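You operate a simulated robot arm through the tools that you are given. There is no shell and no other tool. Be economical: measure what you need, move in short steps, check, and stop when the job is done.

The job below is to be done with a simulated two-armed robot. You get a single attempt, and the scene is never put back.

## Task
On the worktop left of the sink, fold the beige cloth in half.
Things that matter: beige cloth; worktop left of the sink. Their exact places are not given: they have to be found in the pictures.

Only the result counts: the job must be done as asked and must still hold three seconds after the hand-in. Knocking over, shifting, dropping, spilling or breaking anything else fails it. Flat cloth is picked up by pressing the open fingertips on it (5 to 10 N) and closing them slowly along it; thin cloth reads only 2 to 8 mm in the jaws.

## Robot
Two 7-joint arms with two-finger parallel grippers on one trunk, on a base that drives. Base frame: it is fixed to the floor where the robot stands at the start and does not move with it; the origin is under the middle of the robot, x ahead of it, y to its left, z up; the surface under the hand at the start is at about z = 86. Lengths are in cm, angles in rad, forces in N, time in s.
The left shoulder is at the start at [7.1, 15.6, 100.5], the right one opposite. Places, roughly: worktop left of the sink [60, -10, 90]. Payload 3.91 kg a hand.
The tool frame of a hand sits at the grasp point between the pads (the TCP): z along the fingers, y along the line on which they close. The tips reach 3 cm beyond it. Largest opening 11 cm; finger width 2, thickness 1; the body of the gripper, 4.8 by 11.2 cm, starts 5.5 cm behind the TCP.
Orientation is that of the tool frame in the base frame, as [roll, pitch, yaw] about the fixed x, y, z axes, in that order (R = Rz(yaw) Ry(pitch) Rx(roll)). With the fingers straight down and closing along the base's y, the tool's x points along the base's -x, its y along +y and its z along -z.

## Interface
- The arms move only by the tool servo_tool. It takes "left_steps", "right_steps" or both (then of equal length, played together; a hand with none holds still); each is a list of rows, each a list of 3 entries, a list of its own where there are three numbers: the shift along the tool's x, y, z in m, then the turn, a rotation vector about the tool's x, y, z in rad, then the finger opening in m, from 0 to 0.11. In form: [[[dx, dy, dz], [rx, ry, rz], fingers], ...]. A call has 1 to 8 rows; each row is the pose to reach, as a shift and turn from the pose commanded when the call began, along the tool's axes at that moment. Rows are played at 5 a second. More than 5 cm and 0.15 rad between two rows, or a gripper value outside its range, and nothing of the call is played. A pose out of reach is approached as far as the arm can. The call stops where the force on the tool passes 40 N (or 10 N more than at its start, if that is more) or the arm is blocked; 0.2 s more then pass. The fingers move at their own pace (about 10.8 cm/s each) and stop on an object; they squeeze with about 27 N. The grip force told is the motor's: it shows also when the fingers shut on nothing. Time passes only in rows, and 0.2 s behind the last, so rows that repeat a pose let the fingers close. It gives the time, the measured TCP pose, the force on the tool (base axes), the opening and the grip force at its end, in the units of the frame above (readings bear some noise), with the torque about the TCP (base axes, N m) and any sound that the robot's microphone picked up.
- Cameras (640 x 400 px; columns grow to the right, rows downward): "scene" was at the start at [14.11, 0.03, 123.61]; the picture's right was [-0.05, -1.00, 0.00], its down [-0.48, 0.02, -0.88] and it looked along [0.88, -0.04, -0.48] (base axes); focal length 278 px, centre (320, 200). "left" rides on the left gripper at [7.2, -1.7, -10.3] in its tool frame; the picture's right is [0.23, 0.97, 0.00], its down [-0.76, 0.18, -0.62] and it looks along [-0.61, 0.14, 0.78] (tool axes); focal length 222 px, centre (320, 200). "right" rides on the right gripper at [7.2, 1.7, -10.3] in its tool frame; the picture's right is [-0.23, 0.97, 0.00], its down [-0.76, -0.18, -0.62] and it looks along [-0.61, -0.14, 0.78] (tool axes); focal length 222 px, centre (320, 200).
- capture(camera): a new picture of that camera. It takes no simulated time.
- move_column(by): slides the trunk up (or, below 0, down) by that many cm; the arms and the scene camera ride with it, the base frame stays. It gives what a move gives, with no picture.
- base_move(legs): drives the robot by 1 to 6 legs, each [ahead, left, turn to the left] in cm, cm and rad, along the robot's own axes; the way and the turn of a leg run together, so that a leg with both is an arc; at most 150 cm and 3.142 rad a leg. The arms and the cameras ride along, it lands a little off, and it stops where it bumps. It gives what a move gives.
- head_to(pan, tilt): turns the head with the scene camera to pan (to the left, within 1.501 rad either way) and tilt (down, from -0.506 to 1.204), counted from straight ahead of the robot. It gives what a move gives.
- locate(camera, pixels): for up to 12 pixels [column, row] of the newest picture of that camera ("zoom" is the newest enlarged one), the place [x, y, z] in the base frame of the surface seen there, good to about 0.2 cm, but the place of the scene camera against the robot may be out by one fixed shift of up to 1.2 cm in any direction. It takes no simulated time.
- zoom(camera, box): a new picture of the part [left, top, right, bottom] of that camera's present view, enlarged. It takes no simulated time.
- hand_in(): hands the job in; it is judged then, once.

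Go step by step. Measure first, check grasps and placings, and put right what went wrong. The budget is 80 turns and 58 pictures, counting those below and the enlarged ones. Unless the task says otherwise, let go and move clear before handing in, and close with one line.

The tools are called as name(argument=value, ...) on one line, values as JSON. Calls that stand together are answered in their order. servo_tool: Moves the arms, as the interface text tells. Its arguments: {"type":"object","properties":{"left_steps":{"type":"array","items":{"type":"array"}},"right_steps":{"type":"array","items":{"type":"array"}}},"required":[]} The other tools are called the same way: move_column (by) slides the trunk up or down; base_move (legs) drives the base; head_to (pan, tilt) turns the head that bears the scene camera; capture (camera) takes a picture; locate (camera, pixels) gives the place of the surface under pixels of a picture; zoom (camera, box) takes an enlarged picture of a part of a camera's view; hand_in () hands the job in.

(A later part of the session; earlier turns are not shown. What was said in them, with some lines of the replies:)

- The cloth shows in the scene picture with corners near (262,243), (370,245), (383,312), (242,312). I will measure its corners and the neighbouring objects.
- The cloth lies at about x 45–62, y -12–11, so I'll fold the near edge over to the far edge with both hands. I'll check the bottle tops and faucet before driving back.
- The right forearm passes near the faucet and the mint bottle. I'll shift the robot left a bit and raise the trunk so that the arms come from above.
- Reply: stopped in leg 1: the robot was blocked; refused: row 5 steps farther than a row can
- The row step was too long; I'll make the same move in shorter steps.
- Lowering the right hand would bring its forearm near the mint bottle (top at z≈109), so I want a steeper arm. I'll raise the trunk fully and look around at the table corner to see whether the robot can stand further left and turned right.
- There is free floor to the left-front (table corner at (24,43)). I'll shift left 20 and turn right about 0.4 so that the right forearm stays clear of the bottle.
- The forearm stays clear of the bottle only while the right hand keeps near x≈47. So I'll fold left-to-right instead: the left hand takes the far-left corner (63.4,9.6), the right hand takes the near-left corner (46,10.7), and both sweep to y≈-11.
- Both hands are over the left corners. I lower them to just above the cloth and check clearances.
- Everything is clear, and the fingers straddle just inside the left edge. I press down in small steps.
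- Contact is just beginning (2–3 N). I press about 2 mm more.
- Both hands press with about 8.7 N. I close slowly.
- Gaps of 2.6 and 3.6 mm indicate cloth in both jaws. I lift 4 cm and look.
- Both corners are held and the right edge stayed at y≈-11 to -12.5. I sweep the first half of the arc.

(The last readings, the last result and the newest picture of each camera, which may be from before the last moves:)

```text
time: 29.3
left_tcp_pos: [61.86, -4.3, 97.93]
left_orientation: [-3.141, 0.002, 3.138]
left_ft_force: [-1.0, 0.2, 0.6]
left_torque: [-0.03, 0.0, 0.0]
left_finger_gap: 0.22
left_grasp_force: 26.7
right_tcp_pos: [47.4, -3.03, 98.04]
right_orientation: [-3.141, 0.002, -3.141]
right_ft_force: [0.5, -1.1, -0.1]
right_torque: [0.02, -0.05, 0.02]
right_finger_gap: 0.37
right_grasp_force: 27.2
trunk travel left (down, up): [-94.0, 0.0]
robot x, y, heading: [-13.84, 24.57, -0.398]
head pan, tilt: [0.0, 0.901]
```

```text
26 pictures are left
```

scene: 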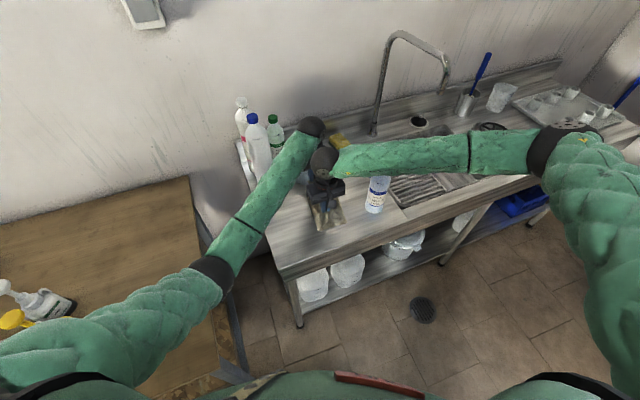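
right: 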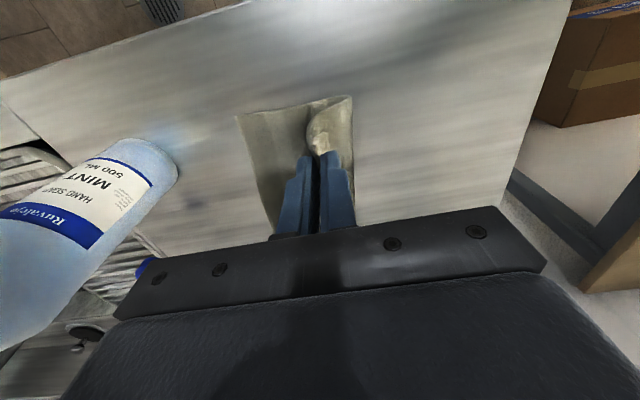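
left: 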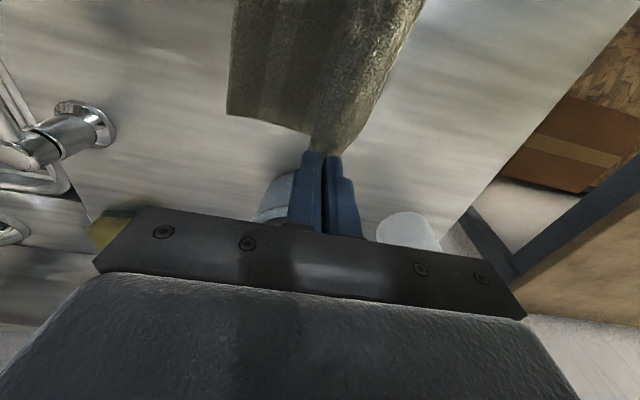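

locate(camera="right", pixels=[[237, 117], [270, 215], [351, 98], [353, 160]])

locate(camera="left", pixels=[[229, 113], [235, 30], [370, 110]])

locate(camera="scene", pixels=[[360, 160], [379, 172], [400, 165], [379, 180], [305, 150], [290, 165]])

```text
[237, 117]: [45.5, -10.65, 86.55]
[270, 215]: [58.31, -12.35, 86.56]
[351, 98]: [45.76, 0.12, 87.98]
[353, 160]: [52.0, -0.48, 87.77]
```

```text
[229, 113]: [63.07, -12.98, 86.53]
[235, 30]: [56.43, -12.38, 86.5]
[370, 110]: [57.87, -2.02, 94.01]
```

```text
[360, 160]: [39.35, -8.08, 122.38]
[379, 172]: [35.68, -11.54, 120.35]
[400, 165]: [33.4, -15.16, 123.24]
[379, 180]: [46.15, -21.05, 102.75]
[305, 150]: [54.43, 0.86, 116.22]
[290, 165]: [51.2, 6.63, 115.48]
```

The right edge is unmoved (y -10.7 to -13), and the fold is forming at y≈0. I finish the arc down onto the right edge.

servo_tool(left_steps=[[[0, -0.013, 0.006], [0, 0, 0], 0.0], [[0, -0.025, 0.014], [0, 0, 0], 0.0], [[0, -0.037, 0.024], [0, 0, 0], 0.0], [[0, -0.047, 0.035], [0, 0, 0], 0.0], [[0, -0.056, 0.047], [0, 0, 0], 0.0], [[0, -0.063, 0.058], [0, 0, 0], 0.0], [[0, -0.068, 0.068], [0, 0, 0], 0.0], [[0, -0.071, 0.075], [0, 0, 0], 0.0]], right_steps=[[[0, -0.012, 0.006], [0, 0, 0], 0.0], [[0, -0.024, 0.014], [0, 0, 0], 0.0], [[0, -0.035, 0.024], [0, 0, 0], 0.0], [[0, -0.045, 0.035], [0, 0, 0], 0.0], [[0, -0.054, 0.047], [0, 0, 0], 0.0], [[0, -0.061, 0.058], [0, 0, 0], 0.0], [[0, -0.065, 0.068], [0, 0, 0], 0.0], [[0, -0.068, 0.075], [0, 0, 0], 0.0]])

capture(camera="scene")

capture(camera="right")

capture(camera="left")

```text
time: 31.1
left_tcp_pos: [61.59, -11.34, 90.56]
left_orientation: [3.141, 0.001, 3.136]
left_ft_force: [-0.5, -0.1, 0.0]
left_torque: [0.02, 0.07, 0.02]
left_finger_gap: 0.23
left_grasp_force: 27.4
right_tcp_pos: [47.51, -9.73, 90.55]
right_orientation: [-3.141, 0.005, -3.141]
right_ft_force: [-0.6, 0.7, 0.3]
right_torque: [0.01, -0.01, 0.03]
right_finger_gap: 0.36
right_grasp_force: 26.9
trunk travel left (down, up): [-94.0, 0.0]
robot x, y, heading: [-13.84, 24.57, -0.397]
head pan, tilt: [0.0, 0.901]
```

```text
25 pictures are left
```

scene: 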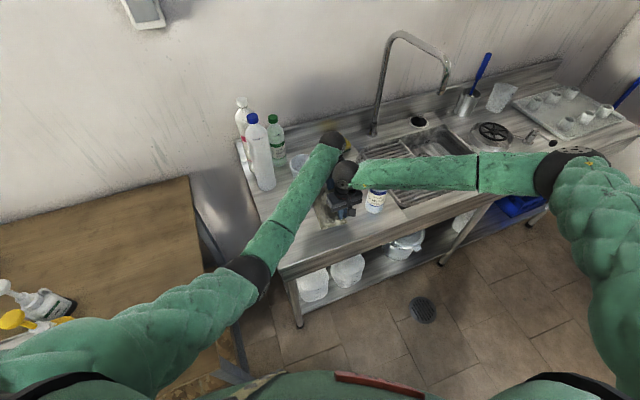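

```text
24 pictures are left
```

right: 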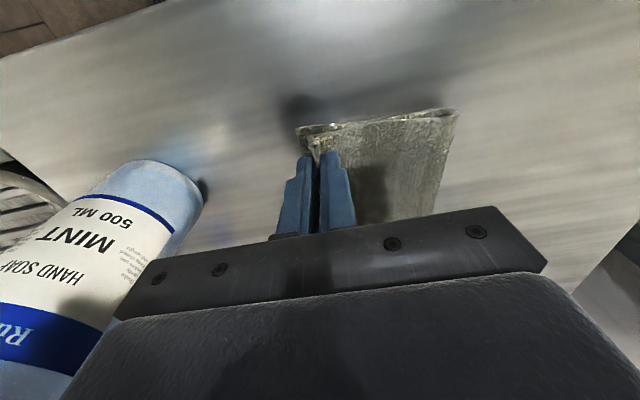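

```text
23 pictures are left
```

left: 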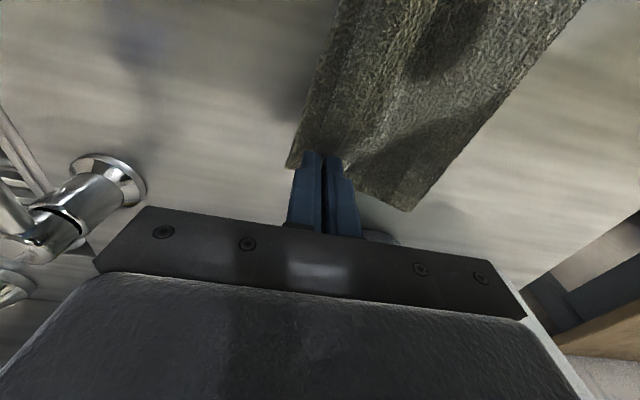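

The fold lies well. I lower a few mm more, open slightly, and lift straight up.

servo_tool(left_steps=[[[0, 0, 0.004], [0, 0, 0], 0.0], [[0, 0, 0.008], [0, 0, 0], 0.0], [[0, 0, 0.008], [0, 0, 0], 0.006], [[0, 0, 0.008], [0, 0, 0], 0.012], [[0, 0, 0.007], [0, 0, 0], 0.02], [[0, 0, 0.007], [0, 0, 0], 0.025]], right_steps=[[[0, 0, 0.004], [0, 0, 0], 0.0], [[0, 0, 0.008], [0, 0, 0], 0.0], [[0, 0, 0.008], [0, 0, 0], 0.006], [[0, 0, 0.008], [0, 0, 0], 0.012], [[0, 0, 0.007], [0, 0, 0], 0.02], [[0, 0, 0.007], [0, 0, 0], 0.025]])

capture(camera="right")

capture(camera="left")

```text
time: 32.5
left_tcp_pos: [61.65, -11.48, 89.79]
left_orientation: [-3.139, 0.001, 3.135]
left_ft_force: [-1.3, -0.8, 5.2]
left_torque: [0.05, 0.03, 0.03]
left_finger_gap: 2.44
left_grasp_force: 0.0
right_tcp_pos: [47.42, -9.83, 89.84]
right_orientation: [-3.14, 0.003, -3.141]
right_ft_force: [0.1, -1.0, 3.7]
right_torque: [0.02, -0.03, 0.0]
right_finger_gap: 2.48
right_grasp_force: 0.0
trunk travel left (down, up): [-94.0, 0.0]
robot x, y, heading: [-14.38, 24.75, -0.399]
head pan, tilt: [0.0, 0.901]
```

```text
22 pictures are left
```

right: 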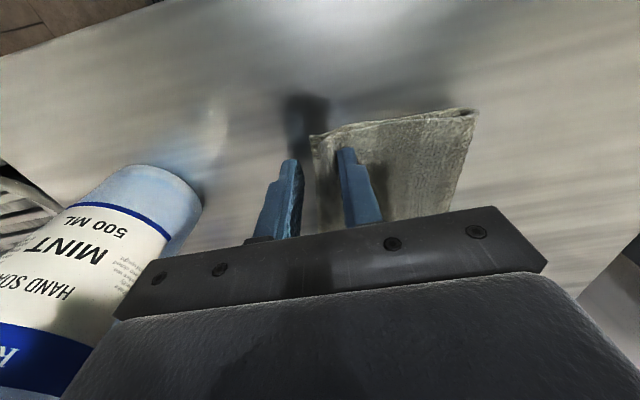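

```text
21 pictures are left
```

left: 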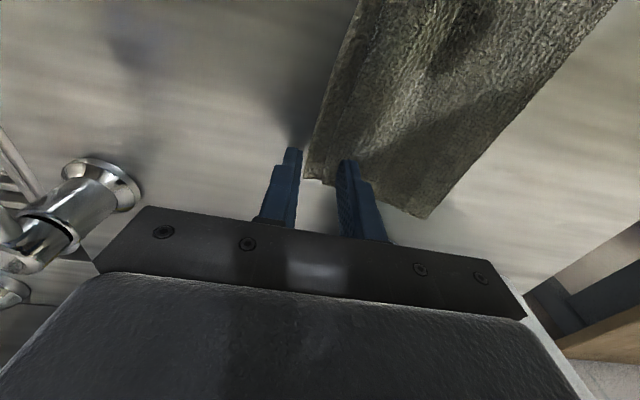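

Released; the cloth looks evenly folded. I lift straight up in small steps.

servo_tool(left_steps=[[[0, 0, -0.01], [0, 0, 0], 0.025], [[0, 0, -0.03], [0, 0, 0], 0.025], [[0, 0, -0.06], [0, 0, 0], 0.025], [[0, 0, -0.1], [0, 0, 0], 0.025], [[0, 0, -0.14], [0, 0, 0], 0.025], [[0, 0, -0.18], [0, 0, 0], 0.025], [[0, 0, -0.22], [0, 0, 0], 0.025]], right_steps=[[[0, 0, -0.01], [0, 0, 0], 0.025], [[0, 0, -0.03], [0, 0, 0], 0.025], [[0, 0, -0.06], [0, 0, 0], 0.025], [[0, 0, -0.1], [0, 0, 0], 0.025], [[0, 0, -0.14], [0, 0, 0], 0.025], [[0, 0, -0.18], [0, 0, 0], 0.025], [[0, 0, -0.22], [0, 0, 0], 0.025]])

capture(camera="scene")

capture(camera="right")

capture(camera="left")

```text
time: 34.1
left_tcp_pos: [61.77, -11.02, 111.71]
left_orientation: [-3.141, -0.003, 3.136]
left_ft_force: [0.2, 0.6, -2.0]
left_torque: [-0.04, -0.01, 0.03]
left_finger_gap: 2.51
left_grasp_force: 0.1
right_tcp_pos: [47.56, -9.46, 111.98]
right_orientation: [-3.137, 0.001, 3.141]
right_ft_force: [-0.3, 1.8, -0.6]
right_torque: [-0.06, 0.06, 0.0]
right_finger_gap: 2.52
right_grasp_force: 0.1
trunk travel left (down, up): [-94.0, 0.0]
robot x, y, heading: [-14.23, 24.75, -0.399]
head pan, tilt: [0.0, 0.901]
```

```text
20 pictures are left
```

scene: 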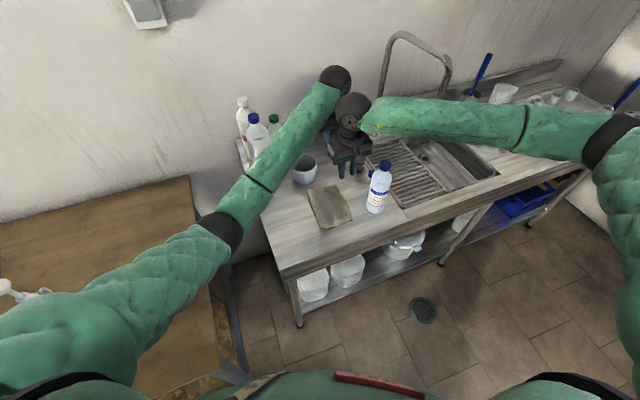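

```text
19 pictures are left
```

right: 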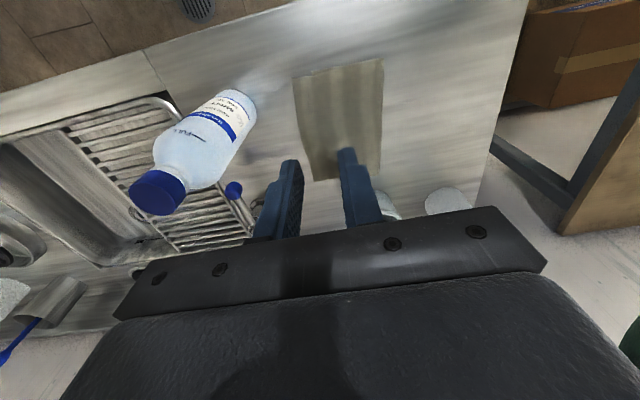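

```text
18 pictures are left
```

left: 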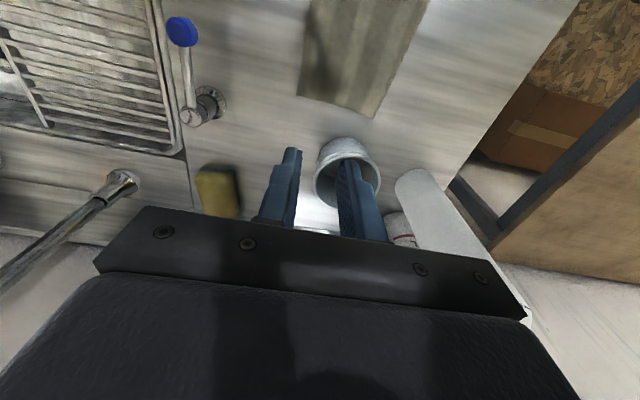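

The cloth is folded to about half its width. I take a close look and measure before handing in.

zoom(camera="right", box=[270, 40, 410, 195])

zoom(camera="scene", box=[270, 150, 410, 240])

locate(camera="right", pixels=[[294, 76], [382, 61], [376, 172], [313, 180], [340, 100]])

locate(camera="left", pixels=[[298, 95], [374, 116], [340, 50]])

```text
2.58 times, centred on (340, 118) of right
```

zoom: 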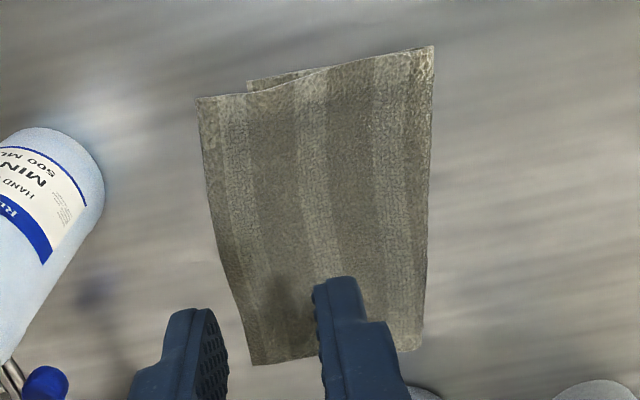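

```text
4.44 times, centred on (340, 195) of scene
```

zoom: 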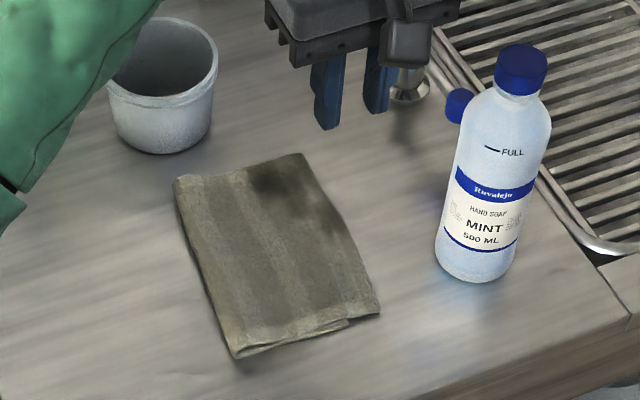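

```text
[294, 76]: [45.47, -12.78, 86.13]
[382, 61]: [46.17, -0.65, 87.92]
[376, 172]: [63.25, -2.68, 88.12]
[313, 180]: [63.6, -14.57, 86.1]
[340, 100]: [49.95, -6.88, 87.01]
```

```text
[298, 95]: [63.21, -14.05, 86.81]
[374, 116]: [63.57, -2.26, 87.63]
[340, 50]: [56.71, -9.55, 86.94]
```

The cloth is folded to about half its width (y -0.7 to -12.8 near, -2.5 to -14.3 far), with the edges roughly 1–2 cm apart. The bottle and tub are untouched and both hands are clear, so I hand in.

hand_in()

```text
The job is handed in.
```

I folded the beige cloth in half, left edge over right, on the worktop left of the sink and handed the job in. The top edge overshoots the bottom by about 1–2 cm, and nothing else looked disturbed in the last pictures.
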